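You operate a simulated robot arm through the tools that you are given. There is no shell and no other tool. Be economical: measure what you need, move in short steps, check, and stop when the job is done.

You run a simulated robot arm. Do the job below in one go: nothing can be reset, and whatever is moved stays where it is left.

JOB
Put the three loose weights away, then release the jig lever.
Fine: 50 g in block hole three, 60 g in hole four, both tight; the clip on the free rail lug.

It is judged by the outcome, as a careful person would: the job done as asked, and still so three seconds after it is handed in. It fails if anything else is knocked over, pushed out of place, dropped, spilled or broken.

ROBOT AND FRAMES
A 6-joint arm with a two-finger parallel gripper, fixed in place. Base frame: the origin is at the foot of the arm, x ahead of it, y to its left, z up; the work surface is at about z = 900. Lengths are in mm, angles in degrees, forces in N, time in s.
With the tool pointing down near the work surface it reaches from about 360 to 760 mm from the base axis. Its first joint turns from -66.0 to 66.0 degrees. Payload 2.45 kg.
The tool frame sits at the grasp point between the pads (the TCP): z along the fingers, y along the line on which they close. The tips reach 24 mm beyond it. The gripper opens to 68 mm. The fingers are 17 mm wide and 10 mm thick; the gripper's body (40 by 70 mm) begins 41 mm behind the TCP.
Orientation is that of the tool frame in the base frame, as [roll, pitch, yaw] about the fixed x, y, z axes, in that order (R = Rz(yaw) Ry(pitch) Rx(roll)). With the fingers straight down and closing along the base's y, the tool's x points along the base's -x, its y along +y and its z along -z.

CONTROLS
- The arm moves only by the tool nudge_tool. Its argument "targets" is a list of rows, each a list of 7 numbers: the gripper command, from -1 (shut) to 1 (fully open), values between in proportion, then the shift along the tool's x, y, z in units of 250 mm (1.0 is 250 mm), then the turn, a rotation vector about the tool's x, y, z in units of 45 degrees (1.0 is 45 degrees). In form: [[jaw, dx, dy, dz, wx, wy, wz], ...]. A call has 1 to 8 rows; each row is the pose to reach, as a shift and turn from the pose commanded when the call began, along the tool's axes at that moment. A call with a number of a shift or a turn outside -1 to 1 is refused whole. Rows are played at 5 a second. More than 50 mm and 8.6 degrees between two rows, or a gripper value outside its range, and nothing of the call is played. Where a pose cannot be reached the arm comes as near as it can. A force on the tool above 40 N (or 10 N above the force at the start of the call, whichever is more), or a blocked arm, ends the call early, and 0.2 s more pass. Each finger travels about 108 mm/s and halts on what it meets, pressing with about 23 N; the grip force reading is that of the motor and also rises with nothing between the fingers. The clock runs only during rows and for 0.2 s after the last one: add rows that repeat a pose to give the fingers time. It gives the time, the measured TCP pose, the force on the tool (base axes), the opening and the grip force at its end, in the units of the frame above (readings bear some noise), with the torque about the TCP (base axes, N m) and any sound that the robot's microphone picked up.
- Cameras (640 x 400 px; columns grow to the right, rows downward): "scene" is fixed at [170.4, 438.9, 1441.1]; the picture's right is [-0.56, -0.83, 0.00], its down [-0.66, 0.45, -0.61] and it looks along [0.50, -0.34, -0.80] (base axes); focal length 214 px, centre (320, 200). "wrist" rides on the gripper at [84, 11, -75] in the tool frame; the picture's right is [-0.13, 0.99, 0.00], its down [-0.60, -0.08, -0.79] and it looks along [-0.79, -0.10, 0.61] (tool axes); focal length 251 px, centre (320, 200). There is no depth. A picture from a camera that has moved, and an enlarged one, comes with that camera's place and axes in the base frame and with its lens.
- camera(camera): a new picture of that camera. The clock stands still meanwhile.
- inspect(camera, box): a new picture of the part [left, top, right, bottom] of that camera's present view, enlarged. The clock stands still meanwhile.
- sign_off(): hands the job in; it is judged then, once.

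Go step by step. Nothing tells you positions but the pictures and the camera data: compare them with the known pose of the tool, close in by small moves and look again before you grip or let go. The budget is 120 turns and 64 pictures, counting those below and the enlarged ones. Unless the task says otherwise, let go and move clear before handing in, and close with one line.

The tools are called after "Emit:" by a JSON object that holds its "name" and its "arguments". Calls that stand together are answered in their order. nudge_tool: Moves the arm, as the interface text tells. Its arguments: {"type":"object","properties":{"targets":{"type":"array"}},"required":["targets"]} The other tools are called the same way: camera (camera) takes a picture; inspect (camera, box) takes an enlarged picture of a part of a camera's view; sign_off () hands the job in.

At the start:

```text
time_s: 0.0
tool_pos: [479.6, 149.6, 1246.1]
tool_rot: [-180.0, 0.0, 180.0]
force: [0.2, 0.4, -0.1]
moment: [0.01, 0.01, 0.02]
opening: 68.0
grip_force: 0.0
```

scene: 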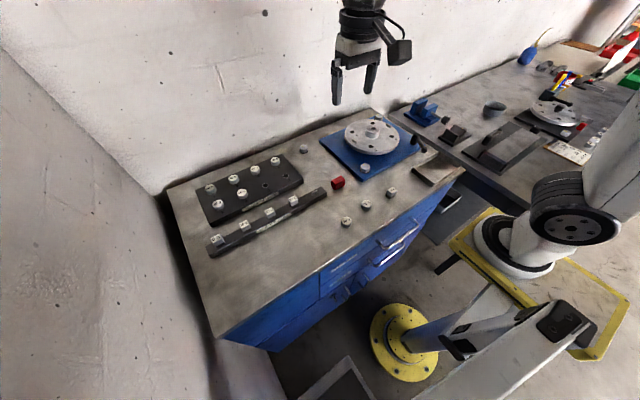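
wrist: 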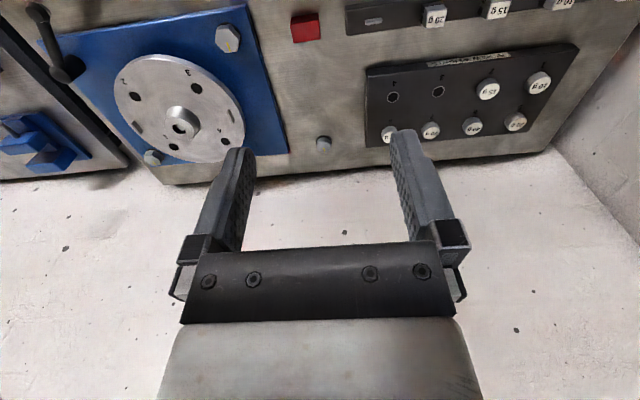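

I see a weight block, a clip rail, a blue jig with a disc and lever, and three loose pieces near the front edge. I'll look closer before I move.

Emit:
{"name": "inspect", "arguments": {"camera": "scene", "box": [180, 130, 340, 260]}}

Emit:
{"name": "inspect", "arguments": {"camera": "scene", "box": [300, 90, 460, 240]}}

Emit:
{"name": "inspect", "arguments": {"camera": "wrist", "box": [340, 0, 600, 160]}}

```text
3.08 times, centred on (260, 195) of scene
camera zoom: at [170.4, 438.9, 1441.1], right [-0.56, -0.83, 0.0], down [-0.66, 0.45, -0.61], along [0.5, -0.34, -0.8], focal length 660 px, centre (505, 215)
```

zoom: 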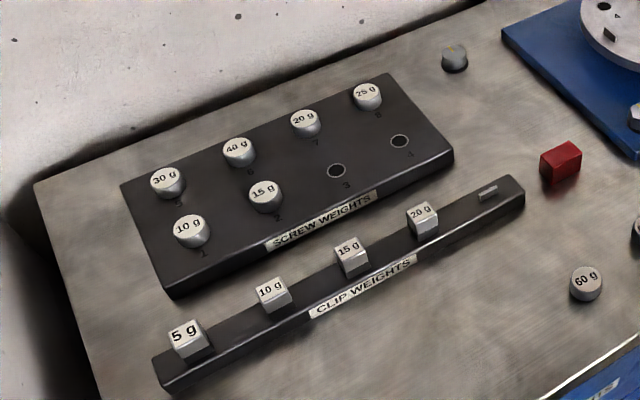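

```text
2.67 times, centred on (380, 165) of scene
camera zoom: at [170.4, 438.9, 1441.1], right [-0.56, -0.83, 0.0], down [-0.66, 0.45, -0.61], along [0.5, -0.34, -0.8], focal length 572 px, centre (160, 293)
```

zoom: 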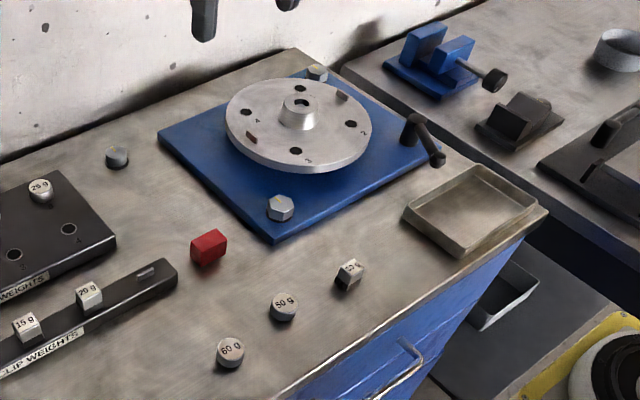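

```text
2.46 times, centred on (470, 80) of wrist
camera zoom: at [396.3, 160.4, 1320.3], right [0.13, 0.99, 0.0], down [0.6, -0.08, 0.79], along [0.79, -0.1, -0.61], focal length 619 px, centre (-49, 495)
```

zoom: 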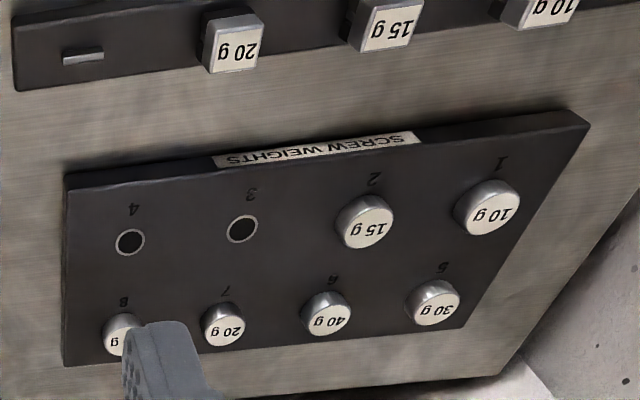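

The 60 g is near (395,196), the 50 g near (408,106) and the clip near (399,11). Holes 3 and 4 are near (637,331) and (639,258), and the free lug is near (529,217). I'll move above the loose weights for a close view.

Emit:
{"name": "nudge_tool", "arguments": {"targets": [[1, 0.057, 0.031, 0.157, 0, 0, 0], [1, 0.113, 0.062, 0.315, 0, 0, 0], [1, 0.17, 0.093, 0.472, 0, 0, 0], [1, 0.227, 0.124, 0.629, 0, 0, 0], [1, 0.283, 0.155, 0.787, 0, 0, 0], [1, 0.34, 0.186, 0.944, 0, 0, 0], [1, 0.34, 0.186, 0.944, 0, 0, 0]]}}

Emit:
{"name": "camera", "arguments": {"camera": "wrist"}}

Emit:
{"name": "inspect", "arguments": {"camera": "scene", "box": [380, 100, 460, 200]}}

```text
time_s: 1.6
tool_pos: [395.7, 199.6, 1008.0]
tool_rot: [179.9, 0.1, -180.0]
force: [1.6, 0.5, 0.2]
moment: [0.01, 0.0, 0.01]
opening: 67.9
grip_force: 0.1
```

```text
58 pictures are left
camera wrist: at [313.0, 208.5, 1082.7], right [0.13, 0.99, 0.0], down [0.6, -0.08, 0.79], along [0.79, -0.1, -0.61], focal length 251 px, centre (320, 200)
```

wrist: 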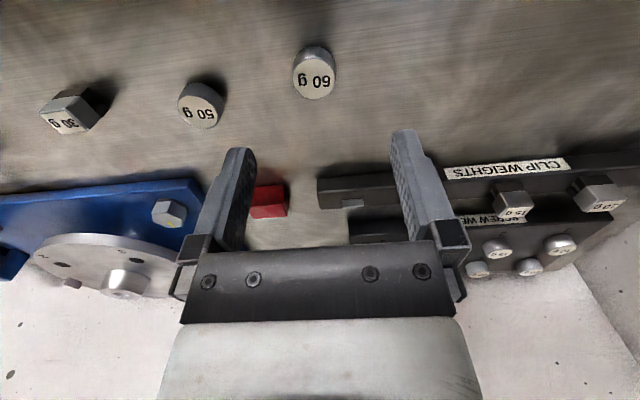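

```text
4.00 times, centred on (420, 150) of scene
camera zoom: at [170.4, 438.9, 1441.1], right [-0.56, -0.83, 0.0], down [-0.66, 0.45, -0.61], along [0.5, -0.34, -0.8], focal length 858 px, centre (-80, 400)
```

zoom: 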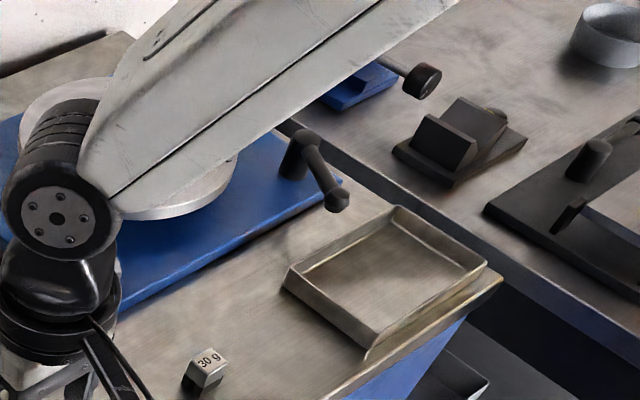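

The clip is a 30 g piece. I'll zoom in on the loose pieces to see their shape and exact place.

Emit:
{"name": "inspect", "arguments": {"camera": "wrist", "box": [160, 30, 360, 150]}}

Emit:
{"name": "inspect", "arguments": {"camera": "wrist", "box": [20, 60, 180, 160]}}

Emit:
{"name": "inspect", "arguments": {"camera": "wrist", "box": [320, 150, 640, 300]}}

```text
3.20 times, centred on (260, 90) of wrist
camera zoom: at [313.0, 208.5, 1082.7], right [0.13, 0.99, 0.0], down [0.6, -0.08, 0.79], along [0.79, -0.1, -0.61], focal length 805 px, centre (512, 552)
```

zoom: 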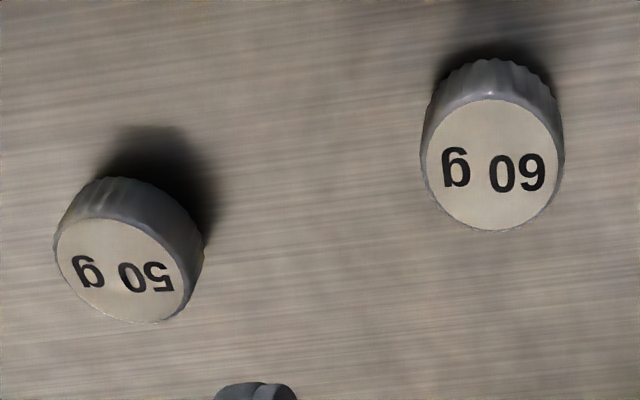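

```text
4.00 times, centred on (100, 110) of wrist
camera zoom: at [313.0, 208.5, 1082.7], right [0.13, 0.99, 0.0], down [0.6, -0.08, 0.79], along [0.79, -0.1, -0.61], focal length 1006 px, centre (1200, 560)
```

zoom: 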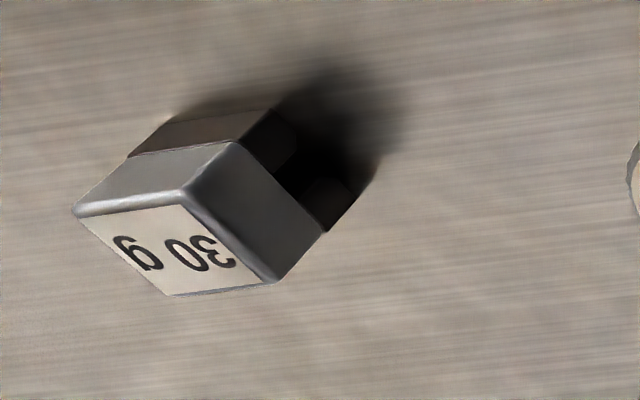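

```text
2.00 times, centred on (480, 225) of wrist
camera zoom: at [313.0, 208.5, 1082.7], right [0.13, 0.99, 0.0], down [0.6, -0.08, 0.79], along [0.79, -0.1, -0.61], focal length 503 px, centre (0, 150)
```

zoom: 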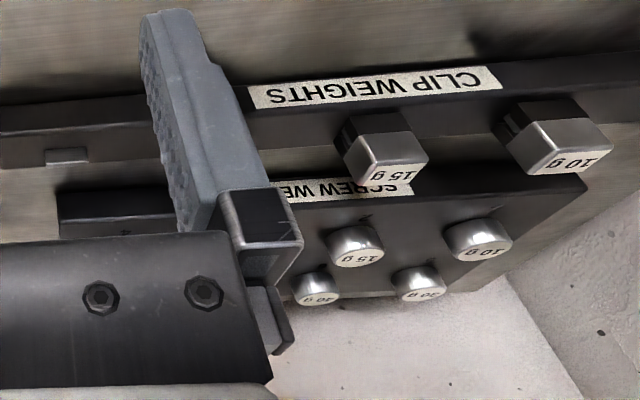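

Both screw weights stand upright as knurled knobs about 28 mm across and 18 mm high. I'll lower over the 60 g and check alignment before gripping.

Emit:
{"name": "nudge_tool", "arguments": {"targets": [[1, 0.0, -0.004, 0.12, 0, 0, 0], [1, 0.0, -0.008, 0.24, 0, 0, 0], [1, 0.0, -0.008, 0.24, 0, 0, 0]]}}

Emit:
{"name": "camera", "arguments": {"camera": "wrist"}}

```text
time_s: 2.4
tool_pos: [397.7, 194.3, 951.7]
tool_rot: [-180.0, 0.0, -180.0]
force: [-0.1, 0.4, 0.0]
moment: [0.01, -0.01, -0.02]
opening: 68.0
grip_force: 0.1
```

```text
53 pictures are left
camera wrist: at [314.0, 203.9, 1026.7], right [0.13, 0.99, 0.0], down [0.6, -0.08, 0.79], along [0.79, -0.1, -0.61], focal length 251 px, centre (320, 200)
```

wrist: 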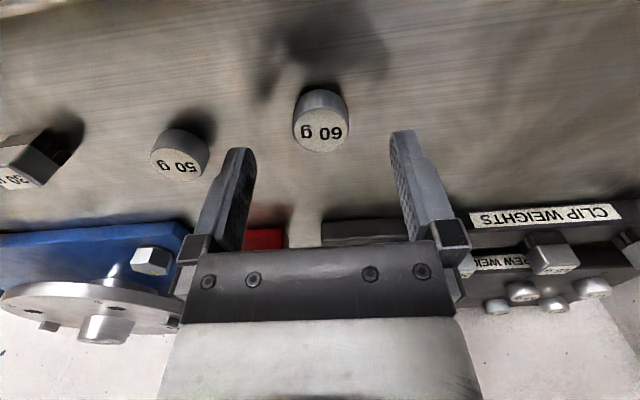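

The 60 g is centred between the fingers, perhaps 2 mm nearer the base than the TCP. I'll lower to its height and grip.

Emit:
{"name": "nudge_tool", "arguments": {"targets": [[1, 0.008, 0, 0.05, 0, 0, 0], [1, 0.008, 0, 0.092, 0, 0, 0], [1, 0.008, 0, 0.092, 0, 0, 0], [-1, 0.008, 0, 0.092, 0, 0, 0], [-1, 0.008, 0, 0.092, 0, 0, 0], [-1, 0.008, 0, 0.092, 0, 0, 0], [-1, 0.008, 0, 0.092, 0, 0, 0]]}}

Emit:
{"name": "camera", "arguments": {"camera": "wrist"}}

```text
time_s: 4.0
tool_pos: [393.7, 195.5, 927.6]
tool_rot: [180.0, -0.1, 180.0]
force: [-0.4, -0.2, -0.3]
moment: [-0.03, 0.0, -0.01]
opening: 28.7
grip_force: 23.0
```

```text
52 pictures are left
camera wrist: at [310.3, 204.8, 1002.8], right [0.13, 0.99, 0.0], down [0.6, -0.08, 0.79], along [0.79, -0.1, -0.61], focal length 251 px, centre (320, 200)
```

wrist: 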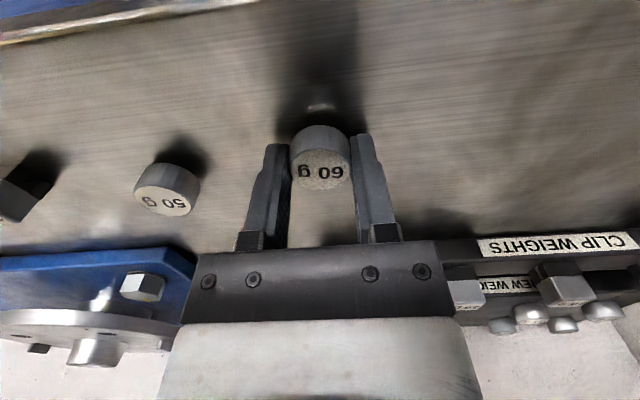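

The 60 g is gripped at an opening of 28.7 mm. I'll lift it and look for a stud underneath.

Emit:
{"name": "nudge_tool", "arguments": {"targets": [[-1, 0, 0, -0.12, 0, 0, 0], [-1, 0, 0, -0.3, 0, 0, 0], [-1, 0, 0, -0.45, 0, 0, 0], [-1, 0, 0, -0.45, 0, 0, 0]]}}

Emit:
{"name": "inspect", "arguments": {"camera": "wrist", "box": [240, 90, 400, 190]}}

Emit:
{"name": "inspect", "arguments": {"camera": "scene", "box": [310, 120, 420, 200]}}

```text
time_s: 5.0
tool_pos: [390.7, 194.6, 1038.9]
tool_rot: [-180.0, 0.0, -180.0]
force: [0.7, 0.7, -1.1]
moment: [0.03, 0.01, 0.0]
opening: 28.9
grip_force: 22.8
```

```text
4.00 times, centred on (320, 140) of wrist
camera zoom: at [307.1, 204.1, 1114.2], right [0.13, 0.99, 0.0], down [0.6, -0.08, 0.79], along [0.79, -0.1, -0.61], focal length 1006 px, centre (320, 440)
```

zoom: 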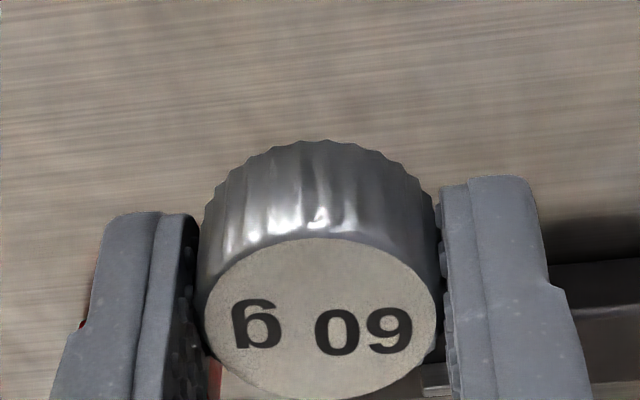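

```text
5.00 times, centred on (365, 160) of scene
camera zoom: at [170.4, 438.8, 1441.1], right [-0.56, -0.83, 0.0], down [-0.66, 0.45, -0.61], along [0.5, -0.34, -0.8], focal length 1072 px, centre (95, 400)
```

zoom: 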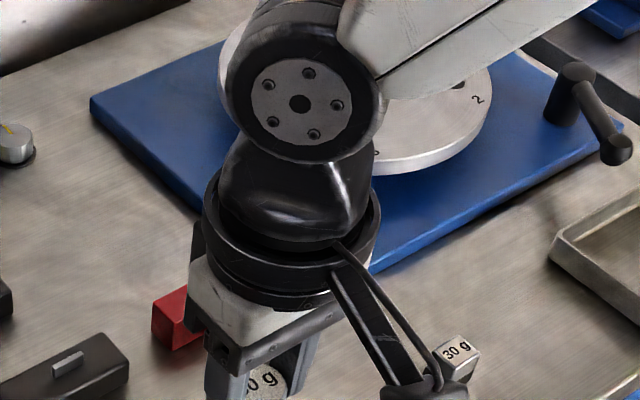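

The stud stays hidden below the knob, whose bottom sits about 2 mm above the finger tips. I'll carry it over hole 4 at this height and look.

Emit:
{"name": "nudge_tool", "arguments": {"targets": [[-1, -0.16, 0.04, 0, 0, 0, 0], [-1, -0.33, 0.085, 0, 0, 0, 0], [-1, -0.5, 0.13, 0, 0, 0, 0], [-1, -0.67, 0.175, 0, 0, 0, 0], [-1, -0.83, 0.215, 0, 0, 0, 0], [-1, -0.98, 0.254, 0, 0, 0, 0], [-1, -0.98, 0.254, 0, 0, 0, 0]]}}

Emit:
{"name": "camera", "arguments": {"camera": "wrist"}}

Emit:
{"name": "inspect", "arguments": {"camera": "scene", "box": [180, 120, 340, 220]}}

```text
time_s: 6.6
tool_pos: [636.1, 259.2, 1038.2]
tool_rot: [180.0, 0.0, -180.0]
force: [1.2, 0.1, -0.3]
moment: [0.02, 0.03, 0.0]
opening: 28.7
grip_force: 23.5
```

```text
49 pictures are left
camera wrist: at [553.1, 268.0, 1112.2], right [0.13, 0.99, 0.0], down [0.6, -0.08, 0.79], along [0.79, -0.1, -0.61], focal length 251 px, centre (320, 200)
```

wrist: 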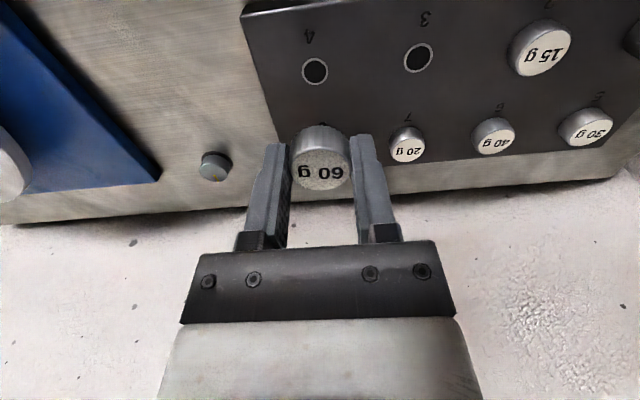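

```text
4.00 times, centred on (260, 170) of scene
camera zoom: at [170.4, 438.9, 1441.1], right [-0.56, -0.83, 0.0], down [-0.66, 0.45, -0.61], along [0.5, -0.34, -0.8], focal length 858 px, centre (560, 320)
```

zoom: 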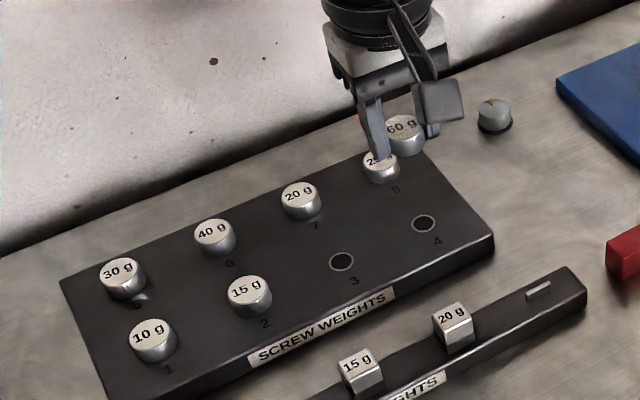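

Triangulating both views puts hole 4 near (647,253) with the block top at about z 917. I'll shift over and come down to about 25 mm above it to refine.

Emit:
{"name": "nudge_tool", "arguments": {"targets": [[-1, -0.034, -0.017, 0.1, 0, 0, 0], [-1, -0.034, -0.017, 0.2, 0, 0, 0], [-1, -0.034, -0.017, 0.3, 0, 0, 0], [-1, -0.034, -0.017, 0.3, 0, 0, 0]]}}

Emit:
{"name": "camera", "arguments": {"camera": "wrist"}}

Emit:
{"name": "inspect", "arguments": {"camera": "scene", "box": [220, 110, 320, 190]}}

```text
time_s: 7.6
tool_pos: [645.1, 256.0, 965.8]
tool_rot: [-180.0, 0.0, 180.0]
force: [0.2, 0.6, -0.5]
moment: [-0.02, 0.0, 0.03]
opening: 28.6
grip_force: 23.0
```

```text
47 pictures are left
camera wrist: at [562.9, 265.6, 1039.7], right [0.13, 0.99, 0.0], down [0.6, -0.08, 0.79], along [0.79, -0.1, -0.61], focal length 251 px, centre (320, 200)
```

wrist: 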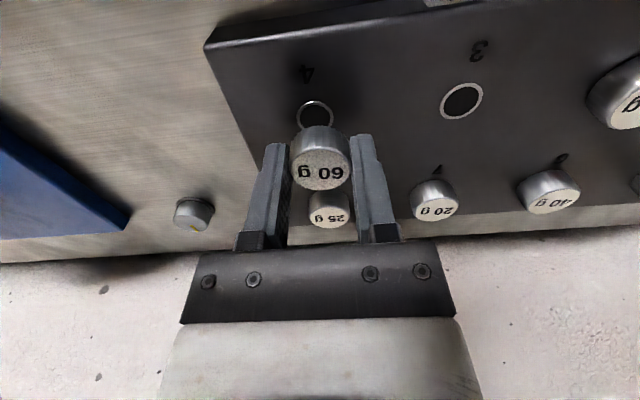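

```text
5.00 times, centred on (270, 150) of scene
camera zoom: at [170.4, 438.9, 1441.1], right [-0.56, -0.83, 0.0], down [-0.66, 0.45, -0.61], along [0.5, -0.34, -0.8], focal length 1072 px, centre (570, 450)
```

zoom: 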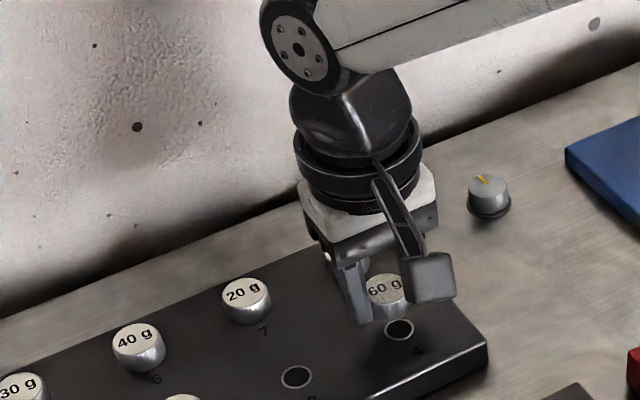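

The hole shows partly behind the knob, so I'll zoom in for the offset.

Emit:
{"name": "inspect", "arguments": {"camera": "wrist", "box": [260, 80, 380, 160]}}

```text
5.00 times, centred on (320, 120) of wrist
camera zoom: at [562.9, 265.6, 1039.7], right [0.13, 0.99, 0.0], down [0.6, -0.08, 0.79], along [0.79, -0.1, -0.61], focal length 1257 px, centre (320, 600)
```

zoom: 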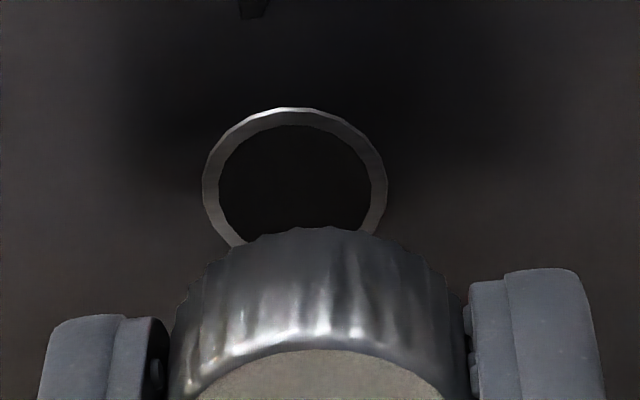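

The view gives a good y offset (about −2.2 mm), but x depends on the block height. I'll turn the tool −90° in two steps to view it from the side, which also gains travel for screwing.

Emit:
{"name": "nudge_tool", "arguments": {"targets": [[-1, 0, -0.009, 0, 0, 0, -0.16], [-1, 0, -0.009, 0, 0, 0, -0.33], [-1, 0, -0.009, 0, 0, 0, -0.5], [-1, 0, -0.009, 0, 0, 0, -0.66], [-1, 0, -0.009, 0, 0, 0, -0.83], [-1, 0, -0.009, 0, 0, 0, -1], [-1, 0, -0.009, 0, 0, 0, -1]]}}

Emit:
{"name": "nudge_tool", "arguments": {"targets": [[-1, 0, 0, 0, 0, 0, -0.16], [-1, 0, 0, 0, 0, 0, -0.33], [-1, 0, 0, 0, 0, 0, -0.5], [-1, 0, 0, 0, 0, 0, -0.66], [-1, 0, 0, 0, 0, 0, -0.83], [-1, 0, 0, 0, 0, 0, -1], [-1, 0, 0, 0, 0, 0, -1]]}}

Emit:
{"name": "inspect", "arguments": {"camera": "wrist", "box": [260, 80, 380, 160]}}

```text
time_s: 9.2
tool_pos: [646.1, 251.2, 964.4]
tool_rot: [180.0, 0.0, -134.9]
force: [-0.1, -0.2, -0.5]
moment: [-0.02, 0.03, -0.01]
opening: 29.0
grip_force: 23.7
```

```text
time_s: 10.8
tool_pos: [645.1, 252.9, 964.2]
tool_rot: [179.9, 0.0, -89.9]
force: [0.6, -0.5, -0.2]
moment: [0.01, 0.0, -0.07]
opening: 28.9
grip_force: 22.9
```

```text
5.00 times, centred on (320, 120) of wrist
camera zoom: at [636.2, 167.1, 1039.1], right [-0.99, 0.13, 0.0], down [0.08, 0.6, 0.79], along [0.1, 0.79, -0.61], focal length 1257 px, centre (320, 600)
```

zoom: 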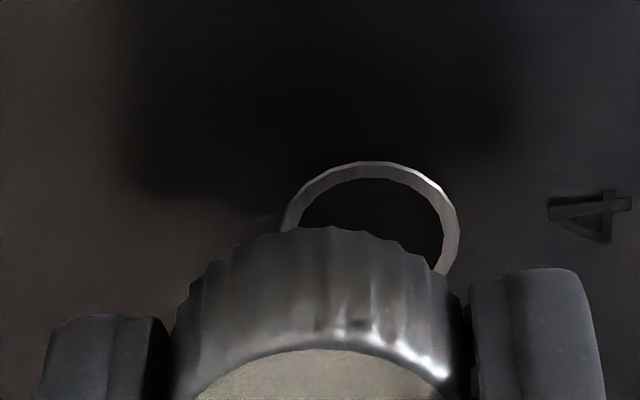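

Both views agree: the hole is at (640.6, 252.1) and the block top at z≈924. I'll shift, drop 5 mm and check.

Emit:
{"name": "nudge_tool", "arguments": {"targets": [[-1, -0.004, 0.022, 0.0, 0, 0, 0], [-1, -0.004, 0.022, 0.02, 0, 0, 0], [-1, -0.004, 0.022, 0.02, 0, 0, 0]]}}

Emit:
{"name": "inspect", "arguments": {"camera": "wrist", "box": [260, 80, 380, 160]}}

Emit:
{"name": "inspect", "arguments": {"camera": "scene", "box": [250, 140, 310, 190]}}

```text
time_s: 11.6
tool_pos: [640.3, 253.9, 959.2]
tool_rot: [179.9, 0.0, -90.0]
force: [-0.5, -0.4, -0.8]
moment: [0.03, -0.01, 0.02]
opening: 28.6
grip_force: 22.4
```

```text
5.00 times, centred on (320, 120) of wrist
camera zoom: at [629.8, 168.5, 1034.0], right [-0.99, 0.13, 0.0], down [0.08, 0.6, 0.79], along [0.1, 0.79, -0.61], focal length 1257 px, centre (320, 600)
```

zoom: 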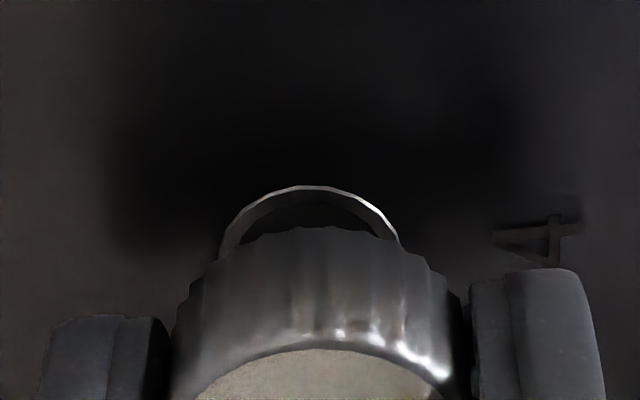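

```text
8.00 times, centred on (280, 165) of scene
camera zoom: at [170.4, 438.9, 1441.1], right [-0.56, -0.83, 0.0], down [-0.66, 0.45, -0.61], along [0.5, -0.34, -0.8], focal length 1716 px, centre (640, 480)
```

zoom: 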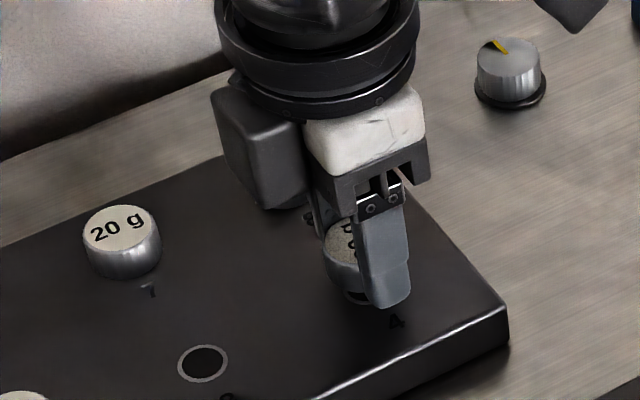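

I'm slightly off, by about 1.1 mm in x, so I'll correct that and lower gently, watching the force.

Emit:
{"name": "nudge_tool", "arguments": {"targets": [[-1, 0.001, -0.0044, 0.0, 0, 0, 0], [-1, 0.001, -0.0044, 0.008, 0, 0, 0], [-1, 0.001, -0.0044, 0.016, 0, 0, 0], [-1, 0.001, -0.0044, 0.022, 0, 0, 0], [-1, 0.001, -0.0044, 0.022, 0, 0, 0]]}}

Emit:
{"name": "inspect", "arguments": {"camera": "wrist", "box": [260, 80, 380, 160]}}

```text
time_s: 12.8
tool_pos: [642.5, 253.3, 954.4]
tool_rot: [180.0, 0.0, -90.1]
force: [-0.6, 0.1, -1.5]
moment: [-0.05, -0.01, 0.01]
opening: 28.6
grip_force: 22.2
```

```text
5.00 times, centred on (320, 120) of wrist
camera zoom: at [631.9, 167.2, 1028.1], right [-0.99, 0.13, 0.0], down [0.08, 0.6, 0.79], along [0.1, 0.79, -0.61], focal length 1257 px, centre (320, 600)
```

zoom: 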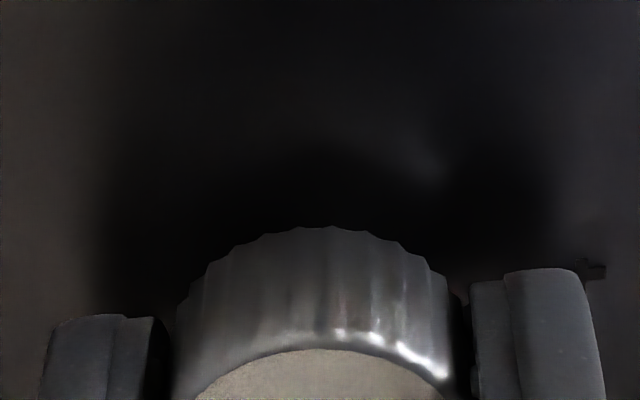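

The hole is now hidden behind the knob. I'll creep down, watching the force.

Emit:
{"name": "nudge_tool", "arguments": {"targets": [[-1, 0, 0, 0.004, 0, 0, 0], [-1, 0, 0, 0.008, 0, 0, 0], [-1, 0, 0, 0.012, 0, 0, 0], [-1, 0, 0, 0.012, 0, 0, 0]]}}

```text
time_s: 13.8
tool_pos: [640.1, 253.4, 950.8]
tool_rot: [-179.9, 0.0, -90.0]
force: [-10.8, -2.5, 8.1]
moment: [-0.01, 0.27, 0.01]
opening: 28.8
grip_force: 22.9
```

There's contact at z≈951 with a push toward −x, so the stud sits on the +x side of the hole rim. I'll ease −x by about 1 mm.

Emit:
{"name": "nudge_tool", "arguments": {"targets": [[-1, 0, 0.002, 0, 0, 0, 0], [-1, 0, 0.004, 0, 0, 0, 0], [-1, 0, 0.004, 0, 0, 0, 0]]}}

```text
time_s: 14.6
tool_pos: [639.9, 253.6, 952.1]
tool_rot: [-179.8, 0.1, -90.1]
force: [-2.9, 0.6, 5.5]
moment: [-0.01, 0.1, -0.04]
opening: 28.9
grip_force: 22.7
```

The side force dropped. I'll take another 0.4 mm −x and go a touch lower.

Emit:
{"name": "nudge_tool", "arguments": {"targets": [[-1, 0, 0.0014, 0, 0, 0, 0], [-1, 0, 0.0014, 0.003, 0, 0, 0], [-1, 0, 0.0014, 0.003, 0, 0, 0]]}}

```text
time_s: 15.4
tool_pos: [641.0, 253.0, 950.8]
tool_rot: [-179.7, 0.0, -89.9]
force: [-4.0, 3.2, 16.2]
moment: [0.04, 0.12, 0.01]
opening: 28.5
grip_force: 23.0
```

The stud is pressing at about 16 N, either on the thread start or the rim. I'll trim by the side forces and turn clockwise 45°.

Emit:
{"name": "nudge_tool", "arguments": {"targets": [[-1, -0.0014, 0.0016, 0, 0, 0, 0.16], [-1, -0.0014, 0.0016, 0, 0, 0, 0.33], [-1, -0.0014, 0.0016, 0, 0, 0, 0.5], [-1, -0.0014, 0.0016, 0, 0, 0, 0.66], [-1, -0.0014, 0.0016, 0, 0, 0, 0.83], [-1, -0.0014, 0.0016, 0, 0, 0, 1.0], [-1, -0.0014, 0.0016, 0, 0, 0, 1.0]]}}

```text
time_s: 17.0
tool_pos: [641.1, 253.1, 951.5]
tool_rot: [-179.8, 0.2, -135.1]
force: [2.8, 3.6, 16.9]
moment: [0.02, 0.06, -0.01]
opening: 28.7
grip_force: 23.2
```

There's little side force and still pressure. I'll keep turning.

Emit:
{"name": "nudge_tool", "arguments": {"targets": [[-1, 0, 0, 0, 0, 0, 0.16], [-1, 0, 0, 0, 0, 0, 0.33], [-1, 0, 0, 0, 0, 0, 0.5], [-1, 0, 0, 0, 0, 0, 0.66], [-1, 0, 0, 0, 0, 0, 0.83], [-1, 0, 0, 0, 0, 0, 1.0], [-1, 0, 0, 0, 0, 0, 1.0]]}}

Emit:
{"name": "inspect", "arguments": {"camera": "wrist", "box": [260, 80, 380, 160]}}

Emit:
{"name": "inspect", "arguments": {"camera": "scene", "box": [250, 140, 310, 190]}}

```text
time_s: 18.6
tool_pos: [639.4, 253.8, 949.5]
tool_rot: [-180.0, 0.0, 179.9]
force: [3.5, 7.8, 2.7]
moment: [0.2, -0.19, 0.0]
opening: 28.9
grip_force: 22.9
```

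```text
5.00 times, centred on (320, 120) of wrist
camera zoom: at [557.3, 263.8, 1024.3], right [0.13, 0.99, 0.0], down [0.6, -0.08, 0.79], along [0.79, -0.1, -0.61], focal length 1257 px, centre (320, 600)
```

zoom: 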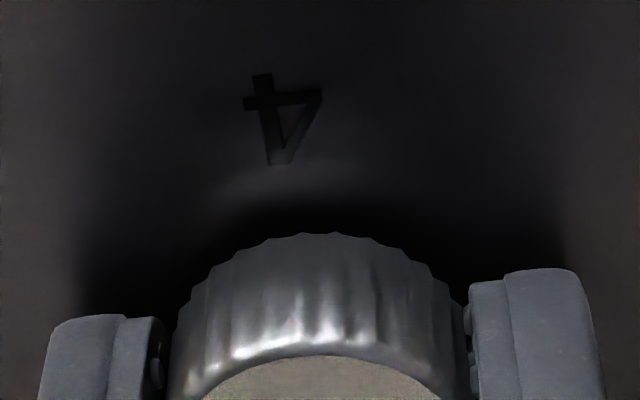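

```text
8.00 times, centred on (280, 165) of scene
camera zoom: at [170.4, 439.0, 1441.1], right [-0.56, -0.83, 0.0], down [-0.66, 0.45, -0.61], along [0.5, -0.34, -0.8], focal length 1716 px, centre (640, 480)
```

zoom: 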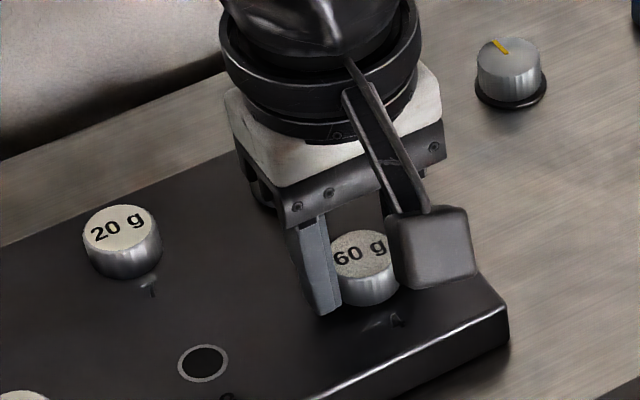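

The vertical force fell, so it seems to have caught the thread or dropped in. I'll trim +y and keep turning with slight descent.

Emit:
{"name": "nudge_tool", "arguments": {"targets": [[-1, -0.001, 0.003, 0.001, 0, 0, 0.16], [-1, -0.001, 0.003, 0.001, 0, 0, 0.33], [-1, -0.001, 0.003, 0.002, 0, 0, 0.5], [-1, -0.001, 0.003, 0.002, 0, 0, 0.66], [-1, -0.001, 0.003, 0.002, 0, 0, 0.83], [-1, -0.001, 0.003, 0.002, 0, 0, 1.0], [-1, -0.001, 0.003, 0.002, 0, 0, 1.0]]}}

Emit:
{"name": "nudge_tool", "arguments": {"targets": [[-1, 0, 0, 0.001, 0, 0, 0.16], [-1, 0, 0, 0.001, 0, 0, 0.33], [-1, 0, 0, 0.001, 0, 0, 0.5], [-1, 0, 0, 0.001, 0, 0, 0.66], [-1, 0, 0, 0.001, 0, 0, 0.83], [-1, 0, 0, 0.001, 0, 0, 1.0], [-1, 0, 0, 0.001, 0, 0, 1.0]]}}

```text
time_s: 20.2
tool_pos: [640.2, 254.8, 949.0]
tool_rot: [179.9, 0.0, 134.9]
force: [5.4, 4.9, -2.5]
moment: [0.04, -0.05, -0.01]
opening: 28.7
grip_force: 23.2
```

```text
time_s: 21.8
tool_pos: [641.6, 254.6, 948.6]
tool_rot: [179.9, 0.0, 89.9]
force: [11.8, 6.1, -4.6]
moment: [0.13, -0.16, -0.01]
opening: 28.9
grip_force: 23.6
```

The pull is now downward, so the thread is engaged. I'll follow it by trimming +x and +y, going slightly down and continuing to turn.

Emit:
{"name": "nudge_tool", "arguments": {"targets": [[-1, 0.0025, 0.004, 0.003, 0, 0, 0.0], [-1, 0.0025, 0.004, 0.003, 0, 0, 0.16], [-1, 0.0025, 0.004, 0.003, 0, 0, 0.33], [-1, 0.0025, 0.004, 0.004, 0, 0, 0.5], [-1, 0.0025, 0.004, 0.004, 0, 0, 0.66], [-1, 0.0025, 0.004, 0.004, 0, 0, 0.83], [-1, 0.0025, 0.004, 0.004, 0, 0, 1.0], [-1, 0.0025, 0.004, 0.004, 0, 0, 1.0]]}}

Emit:
{"name": "nudge_tool", "arguments": {"targets": [[-1, 0, 0, 0.001, 0, 0, 0.16], [-1, 0, 0, 0.001, 0, 0, 0.33], [-1, 0, 0, 0.001, 0, 0, 0.5], [-1, 0, 0, 0.001, 0, 0, 0.66], [-1, 0, 0, 0.001, 0, 0, 0.83], [-1, 0, 0, 0.001, 0, 0, 1.0], [-1, 0, 0, 0.001, 0, 0, 1.0]]}}

```text
time_s: 23.6
tool_pos: [641.8, 254.7, 949.0]
tool_rot: [180.0, 0.1, 44.8]
force: [4.4, -5.4, -1.7]
moment: [-0.03, -0.17, -0.05]
opening: 28.6
grip_force: 22.7
```

```text
time_s: 24.3
tool_pos: [641.4, 253.9, 949.0]
tool_rot: [-178.7, -0.4, 31.7]
force: [-2.1, 6.8, -0.1]
moment: [-0.54, -0.19, 0.02]
opening: 29.0
grip_force: 23.0
out of reach, approached as far as the arm can: row 2, 3
stopped in row 3: the force on the tool passed its limit at 45 N (the readings are from after the stop); the commanded pose is now the measured one
```

The wrist joint hit its limit at yaw ≈32°. I'll release the knob, remove the slight tilt and wind back counter-clockwise.

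Emit:
{"name": "nudge_tool", "arguments": {"targets": [[0.2, 0, 0, 0, 0, 0, 0], [0.2, 0, 0, 0, 0, 0, 0], [0.2, 0, 0, 0, -0.029, -0.009, 0], [0.2, 0, 0, 0, -0.029, -0.009, 0]]}}

Emit:
{"name": "inspect", "arguments": {"camera": "wrist", "box": [240, 70, 400, 170]}}

```text
time_s: 25.3
tool_pos: [644.2, 249.8, 947.8]
tool_rot: [-179.5, 0.2, 32.1]
force: [-6.3, 0.7, 6.8]
moment: [-0.17, 0.02, -0.13]
opening: 38.7
grip_force: 0.0
out of reach, approached as far as the arm can: row 3
```

```text
4.00 times, centred on (320, 120) of wrist
camera zoom: at [722.0, 283.8, 1022.6], right [0.42, -0.91, -0.01], down [-0.55, -0.26, 0.79], along [-0.72, -0.33, -0.61], focal length 1006 px, centre (320, 520)
```

zoom: 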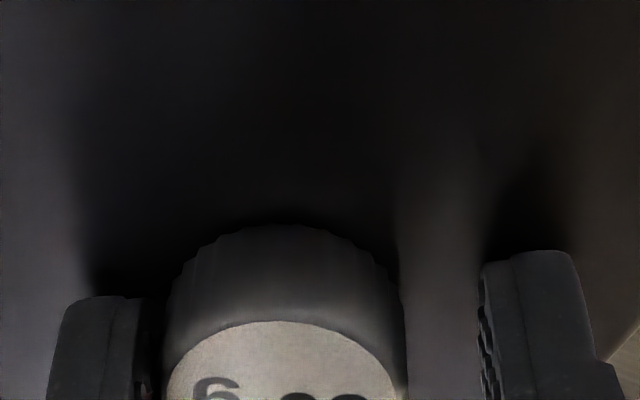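

The TCP slid about 4 mm off centre because of the joint limit. I'll recentre, rise 2 mm and wind back 45°, then check.

Emit:
{"name": "nudge_tool", "arguments": {"targets": [[0.2, 0, -0.0155, -0.008, 0, 0, -0.05], [0.2, 0, -0.0155, -0.008, 0, 0, -0.15], [0.2, 0, -0.0155, -0.008, 0, 0, -0.33], [0.2, 0, -0.0155, -0.008, 0, 0, -0.5], [0.2, 0, -0.0155, -0.008, 0, 0, -0.66], [0.2, 0, -0.0155, -0.008, 0, 0, -0.83], [0.2, 0, -0.0155, -0.008, 0, 0, -1.0], [0.2, 0, -0.0155, -0.008, 0, 0, -1.0]]}}

Emit:
{"name": "inspect", "arguments": {"camera": "wrist", "box": [240, 70, 400, 170]}}

```text
time_s: 27.1
tool_pos: [639.9, 256.1, 950.7]
tool_rot: [-179.9, 0.1, 76.8]
force: [-0.2, -0.6, -0.4]
moment: [-0.04, -0.03, -0.01]
opening: 40.7
grip_force: 0.1
```

```text
4.00 times, centred on (320, 120) of wrist
camera zoom: at [671.1, 334.8, 1025.5], right [0.94, -0.35, 0.0], down [-0.21, -0.57, 0.79], along [-0.28, -0.74, -0.61], focal length 1006 px, centre (320, 520)
```

zoom: 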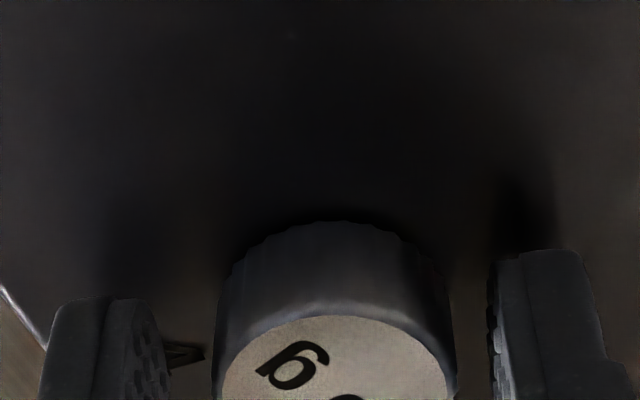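

It's centred to within about 1 mm. I'll wind back further in several 45° steps.

Emit:
{"name": "nudge_tool", "arguments": {"targets": [[0.2, 0, 0.0045, 0, 0, 0, -0.16], [0.2, 0, 0.0045, 0, 0, 0, -0.33], [0.2, 0, 0.0045, 0, 0, 0, -0.5], [0.2, 0, 0.0045, 0, 0, 0, -0.66], [0.2, 0, 0.0045, 0, 0, 0, -0.83], [0.2, 0, 0.0045, 0, 0, 0, -1]]}}

Emit:
{"name": "nudge_tool", "arguments": {"targets": [[0.2, 0, 0, 0, 0, 0, -0.16], [0.2, 0, 0, 0, 0, 0, -0.33], [0.2, 0, 0, 0, 0, 0, -0.5], [0.2, 0, 0, 0, 0, 0, -0.66], [0.2, 0, 0, 0, 0, 0, -0.83], [0.2, 0, 0, 0, 0, 0, -1]]}}

Emit:
{"name": "nudge_tool", "arguments": {"targets": [[0.2, 0, 0, 0, 0, 0, -0.16], [0.2, 0, 0, 0, 0, 0, -0.33], [0.2, 0, 0, 0, 0, 0, -0.5], [0.2, 0, 0, 0, 0, 0, -0.66], [0.2, 0, 0, 0, 0, 0, -0.83], [0.2, 0, 0, 0, 0, 0, -1]]}}

Emit:
{"name": "nudge_tool", "arguments": {"targets": [[0.2, 0, 0, 0, 0, 0, -0.16], [0.2, 0, 0, 0, 0, 0, -0.33], [0.2, 0, 0, 0, 0, 0, -0.5], [0.2, 0, 0, 0, 0, 0, -0.66], [0.2, 0, 0, 0, 0, 0, -0.83], [0.2, 0, 0, 0, 0, 0, -1]]}}

Emit:
{"name": "nudge_tool", "arguments": {"targets": [[0.2, 0, 0, 0, 0, 0, -0.16], [0.2, 0, 0, 0, 0, 0, -0.33], [0.2, 0, 0, 0, 0, 0, -0.5], [0.2, 0, 0, 0, 0, 0, -0.66], [0.2, 0, 0, 0, 0, 0, -0.83], [0.2, 0, 0, 0, 0, 0, -1]]}}

Emit:
{"name": "inspect", "arguments": {"camera": "wrist", "box": [240, 70, 400, 170]}}

```text
time_s: 28.5
tool_pos: [642.4, 253.9, 950.2]
tool_rot: [-179.9, -0.1, 121.8]
force: [-0.5, 0.2, -0.5]
moment: [0.0, 0.0, 0.04]
opening: 41.0
grip_force: 0.0
```

```text
time_s: 29.9
tool_pos: [642.2, 255.4, 950.4]
tool_rot: [-180.0, -0.1, 166.7]
force: [0.3, -0.3, -0.4]
moment: [0.01, 0.0, -0.02]
opening: 40.6
grip_force: 0.1
```

```text
time_s: 31.3
tool_pos: [642.2, 255.0, 951.8]
tool_rot: [179.9, -0.2, -148.1]
force: [1.0, 0.3, 0.2]
moment: [0.03, 0.03, 0.02]
opening: 41.1
grip_force: 0.0
```

```text
time_s: 32.7
tool_pos: [642.0, 255.4, 950.2]
tool_rot: [179.9, -0.1, -103.1]
force: [0.3, 0.8, -0.8]
moment: [0.01, 0.01, 0.03]
opening: 40.7
grip_force: 0.1
```

```text
time_s: 34.1
tool_pos: [641.1, 255.2, 950.1]
tool_rot: [179.8, 0.1, -58.2]
force: [-0.1, -0.2, 0.1]
moment: [0.01, 0.01, 0.04]
opening: 40.5
grip_force: 0.2
```

```text
4.00 times, centred on (320, 120) of wrist
camera zoom: at [677.0, 176.5, 1024.8], right [-0.91, -0.41, 0.0], down [-0.25, 0.55, 0.79], along [-0.33, 0.72, -0.61], focal length 1006 px, centre (320, 520)
```

zoom: 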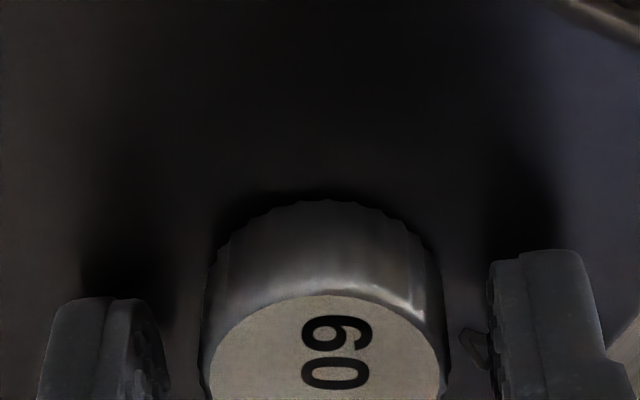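

The knob is upright and engaged. I'll wind back a bit more, recentre by 1.2 mm, lower 2 mm and regrip.

Emit:
{"name": "nudge_tool", "arguments": {"targets": [[0.2, 0.0048, 0, 0, 0, 0, -0.16], [0.2, 0.0048, 0, 0, 0, 0, -0.33], [0.2, 0.0048, 0, 0, 0, 0, -0.5], [0.2, 0.0048, 0, 0, 0, 0, -0.66], [0.2, 0.0048, 0, 0.005, 0, 0, -0.83], [0.2, 0.0048, 0, 0.008, 0, 0, -0.83], [-1, 0.0048, 0, 0.008, 0, 0, -0.83], [-1, 0.0048, 0, 0.008, 0, 0, -0.83]]}}

Emit:
{"name": "nudge_tool", "arguments": {"targets": [[-1, 0, 0, 0, 0, 0, 0], [-1, 0, 0, 0, 0, 0, 0.16], [-1, 0, 0, 0.0, 0, 0, 0.33], [-1, 0, 0, 0.001, 0, 0, 0.5], [-1, 0, 0, 0.001, 0, 0, 0.66], [-1, 0, 0, 0.001, 0, 0, 0.83], [-1, 0, 0, 0.001, 0, 0, 1.0]]}}

```text
time_s: 35.9
tool_pos: [641.1, 254.6, 947.8]
tool_rot: [179.9, 0.2, -21.0]
force: [-4.7, -8.2, 3.1]
moment: [-0.17, 0.06, 0.0]
opening: 28.7
grip_force: 23.0
```

```text
time_s: 37.5
tool_pos: [639.7, 255.7, 947.7]
tool_rot: [179.8, 0.1, -66.1]
force: [-12.5, -9.8, 2.0]
moment: [-0.06, 0.08, 0.35]
opening: 28.9
grip_force: 22.5
```

Resistance torque is appearing (0.35 N m). I'll relieve the side load and keep turning.

Emit:
{"name": "nudge_tool", "arguments": {"targets": [[-1, 0.0017, 0.005, 0, 0, 0, 0], [-1, 0.0017, 0.005, 0, 0, 0, 0.16], [-1, 0.0017, 0.005, 0.0, 0, 0, 0.33], [-1, 0.0017, 0.005, 0.001, 0, 0, 0.5], [-1, 0.0017, 0.005, 0.001, 0, 0, 0.66], [-1, 0.0017, 0.005, 0.001, 0, 0, 0.83], [-1, 0.0017, 0.005, 0.001, 0, 0, 1.0]]}}

Emit:
{"name": "inspect", "arguments": {"camera": "wrist", "box": [240, 70, 400, 170]}}

Emit:
{"name": "inspect", "arguments": {"camera": "scene", "box": [250, 140, 310, 190]}}

```text
time_s: 39.1
tool_pos: [640.8, 255.0, 949.7]
tool_rot: [-180.0, 0.1, -111.0]
force: [2.6, 1.5, 2.3]
moment: [-0.04, -0.05, 0.35]
opening: 28.8
grip_force: 22.9
```

```text
4.00 times, centred on (320, 120) of wrist
camera zoom: at [601.4, 178.5, 1024.1], right [-0.88, 0.48, 0.0], down [0.29, 0.53, 0.79], along [0.38, 0.7, -0.61], focal length 1006 px, centre (320, 520)
```

zoom: 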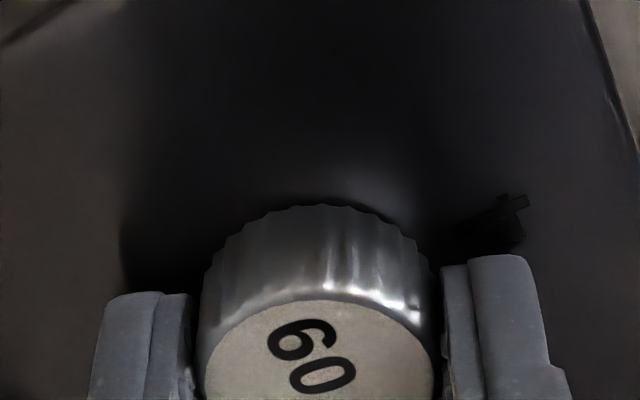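

```text
8.00 times, centred on (280, 165) of scene
camera zoom: at [170.4, 438.8, 1441.1], right [-0.56, -0.83, 0.0], down [-0.66, 0.45, -0.61], along [0.5, -0.34, -0.8], focal length 1716 px, centre (640, 480)
```

zoom: 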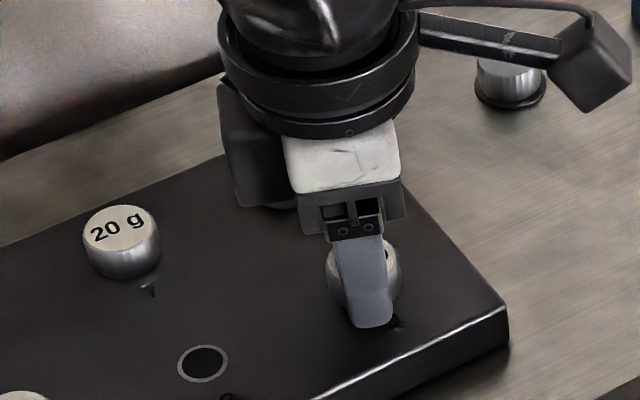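

The knob seems to be slipping in the fingers at 0.35 N m, which suggests it is tight and seated. I'll release, rise and check how it sits.

Emit:
{"name": "nudge_tool", "arguments": {"targets": [[0.3, 0, 0, 0, 0, 0, 0], [0.3, 0, 0, 0, 0, 0, 0], [0.3, 0, 0, -0.1, 0, 0, 0], [0.3, 0, 0, -0.2, 0, 0, 0], [0.3, 0, 0, -0.2, 0, 0, 0]]}}

Emit:
{"name": "inspect", "arguments": {"camera": "wrist", "box": [220, 20, 420, 145]}}

```text
time_s: 40.3
tool_pos: [640.2, 255.1, 999.2]
tool_rot: [179.9, 0.0, -110.9]
force: [-0.6, 1.0, 0.5]
moment: [0.03, 0.03, -0.01]
opening: 44.2
grip_force: 0.1
```

```text
3.20 times, centred on (320, 82) of wrist
camera zoom: at [600.2, 180.4, 1074.9], right [-0.88, 0.48, 0.0], down [0.29, 0.54, 0.79], along [0.38, 0.7, -0.61], focal length 805 px, centre (320, 576)
```

zoom: 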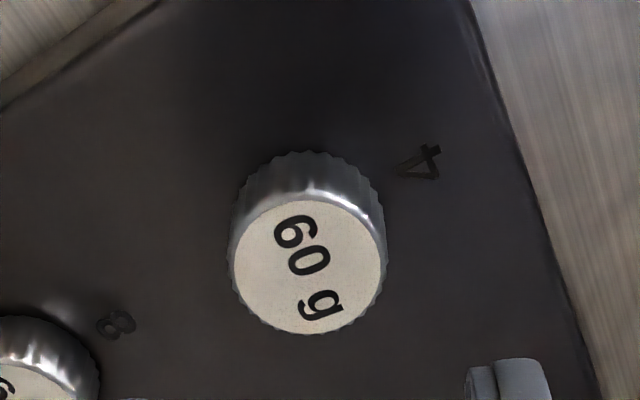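

The 60 g sits upright, turned about 36° more and then slipped at 0.35 N m, so it is tight. Next I'll go to the 50 g.

Emit:
{"name": "nudge_tool", "arguments": {"targets": [[1, 0.111, 0.082, -0.02, 0, 0, -0.06], [1, 0.222, 0.164, -0.02, 0, 0, -0.12], [1, 0.334, 0.246, -0.02, 0, 0, -0.18], [1, 0.445, 0.328, -0.02, 0, 0, -0.24], [1, 0.556, 0.41, -0.02, 0, 0, -0.3], [1, 0.668, 0.492, -0.02, 0, 0, -0.36], [1, 0.78, 0.575, -0.02, 0, 0, -0.42], [1, 0.89, 0.657, -0.02, 0, 0, -0.467]]}}

Emit:
{"name": "camera", "arguments": {"camera": "wrist"}}

Emit:
{"name": "inspect", "arguments": {"camera": "scene", "box": [210, 130, 310, 210]}}

```text
time_s: 42.1
tool_pos: [408.1, 104.8, 1006.4]
tool_rot: [179.8, 0.0, -89.9]
force: [0.0, 0.1, 0.2]
moment: [0.0, -0.02, -0.05]
opening: 68.1
grip_force: 0.1
```

```text
32 pictures are left
camera wrist: at [398.8, 19.8, 1081.6], right [-0.99, 0.13, 0.0], down [0.08, 0.6, 0.79], along [0.1, 0.79, -0.61], focal length 251 px, centre (320, 200)
```

wrist: 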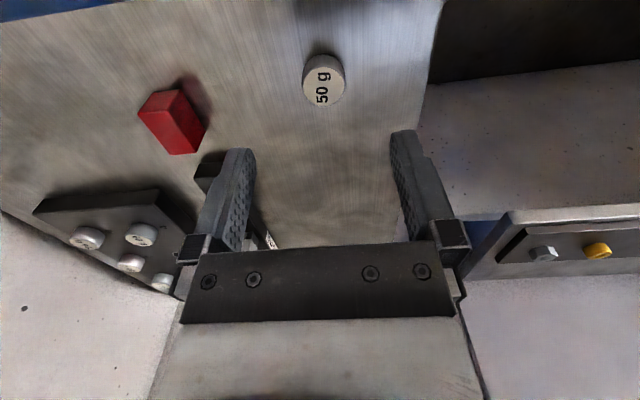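

```text
5.00 times, centred on (260, 170) of scene
camera zoom: at [170.4, 438.9, 1441.1], right [-0.56, -0.83, 0.0], down [-0.66, 0.45, -0.61], along [0.5, -0.34, -0.8], focal length 1072 px, centre (620, 350)
```

zoom: 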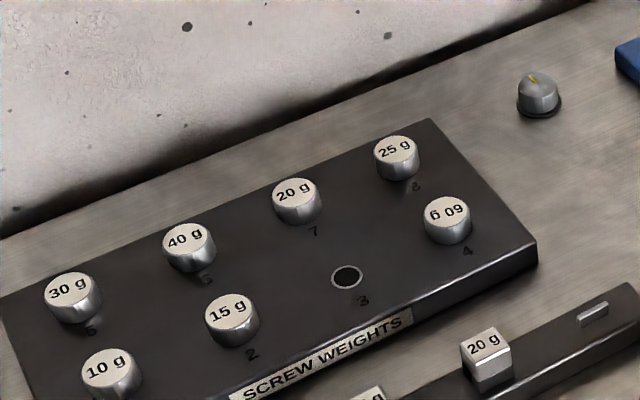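

The seated 60 g matches its neighbours' height. I'm above the 50 g and need a small correction (−2 x, −4 y), then I'll lower and check.

Emit:
{"name": "nudge_tool", "arguments": {"targets": [[1, 0.015, 0.0076, 0.12, 0, 0, 0], [1, 0.015, 0.0076, 0.23, 0, 0, 0], [1, 0.015, 0.0076, 0.23, 0, 0, 0]]}}

Emit:
{"name": "inspect", "arguments": {"camera": "wrist", "box": [220, 70, 420, 195]}}

```text
time_s: 42.9
tool_pos: [406.2, 101.7, 947.3]
tool_rot: [179.9, 0.1, -89.9]
force: [0.3, 0.2, 0.5]
moment: [0.01, -0.02, 0.01]
opening: 68.1
grip_force: 0.1
```

```text
3.20 times, centred on (320, 132) of wrist
camera zoom: at [396.6, 16.6, 1022.2], right [-0.99, 0.13, 0.0], down [0.08, 0.6, 0.79], along [0.1, 0.79, -0.61], focal length 805 px, centre (320, 416)
```

zoom: 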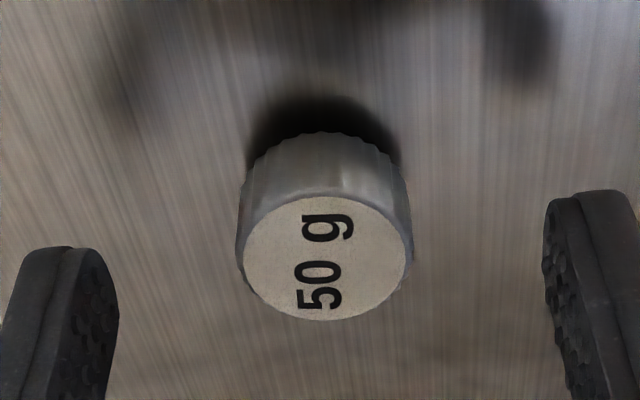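

It's well centred, so I'll lower 18 mm, grip and lift.

Emit:
{"name": "nudge_tool", "arguments": {"targets": [[1, -0.004, 0, 0.04, 0, 0, 0], [1, -0.004, 0, 0.072, 0, 0, 0], [1, -0.004, 0, 0.072, 0, 0, 0], [-1, -0.004, 0, 0.072, 0, 0, 0], [-1, -0.004, 0, 0.072, 0, 0, 0], [-1, -0.004, 0, 0.072, 0, 0, 0], [-1, -0.004, 0, -0.03, 0, 0, 0], [-1, -0.004, 0, -0.18, 0, 0, 0]]}}

```text
time_s: 44.7
tool_pos: [408.4, 101.5, 992.9]
tool_rot: [-179.9, 0.0, -90.1]
force: [0.7, 0.7, -1.1]
moment: [0.03, -0.02, -0.01]
opening: 28.6
grip_force: 22.5
```

The 50 g is held. I'll carry it to above hole 3, estimated at (640.7, 328.3).

Emit:
{"name": "nudge_tool", "arguments": {"targets": [[-1, -0.113, -0.117, -0.04, 0, 0, 0], [-1, -0.226, -0.234, -0.04, 0, 0, 0], [-1, -0.338, -0.352, -0.04, 0, 0, 0], [-1, -0.451, -0.469, -0.04, 0, 0, 0], [-1, -0.564, -0.586, -0.04, 0, 0, 0], [-1, -0.677, -0.703, -0.04, 0, 0, 0], [-1, -0.79, -0.82, -0.04, 0, 0, 0], [-1, -0.902, -0.938, -0.04, 0, 0, 0]]}}

Emit:
{"name": "nudge_tool", "arguments": {"targets": [[-1, 0, 0, 0.08, 0, 0, 0], [-1, 0, 0, 0.144, 0, 0, 0], [-1, 0, 0, 0.144, 0, 0, 0]]}}

Emit:
{"name": "inspect", "arguments": {"camera": "wrist", "box": [260, 80, 380, 160]}}

```text
time_s: 46.5
tool_pos: [640.3, 327.5, 1000.8]
tool_rot: [179.8, 0.0, -89.9]
force: [0.2, 0.6, -1.0]
moment: [0.03, 0.0, 0.02]
opening: 28.7
grip_force: 22.5
```

```text
time_s: 47.3
tool_pos: [640.2, 328.3, 962.7]
tool_rot: [179.9, 0.0, -90.0]
force: [-0.9, -0.7, -0.4]
moment: [-0.01, 0.01, 0.0]
opening: 28.5
grip_force: 22.8
```

```text
5.00 times, centred on (320, 120) of wrist
camera zoom: at [630.6, 242.3, 1037.5], right [-0.99, 0.13, 0.0], down [0.08, 0.6, 0.79], along [0.1, 0.79, -0.61], focal length 1257 px, centre (320, 600)
```

zoom: 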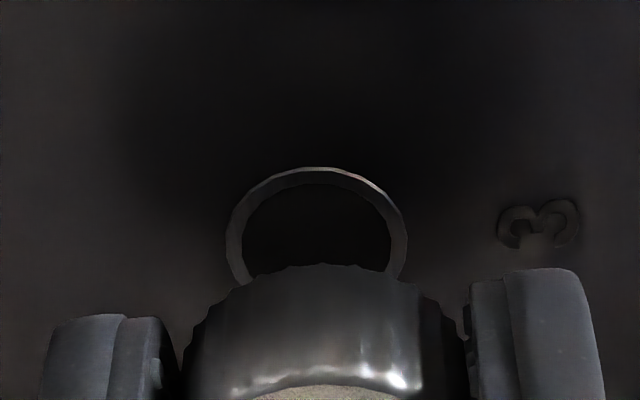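

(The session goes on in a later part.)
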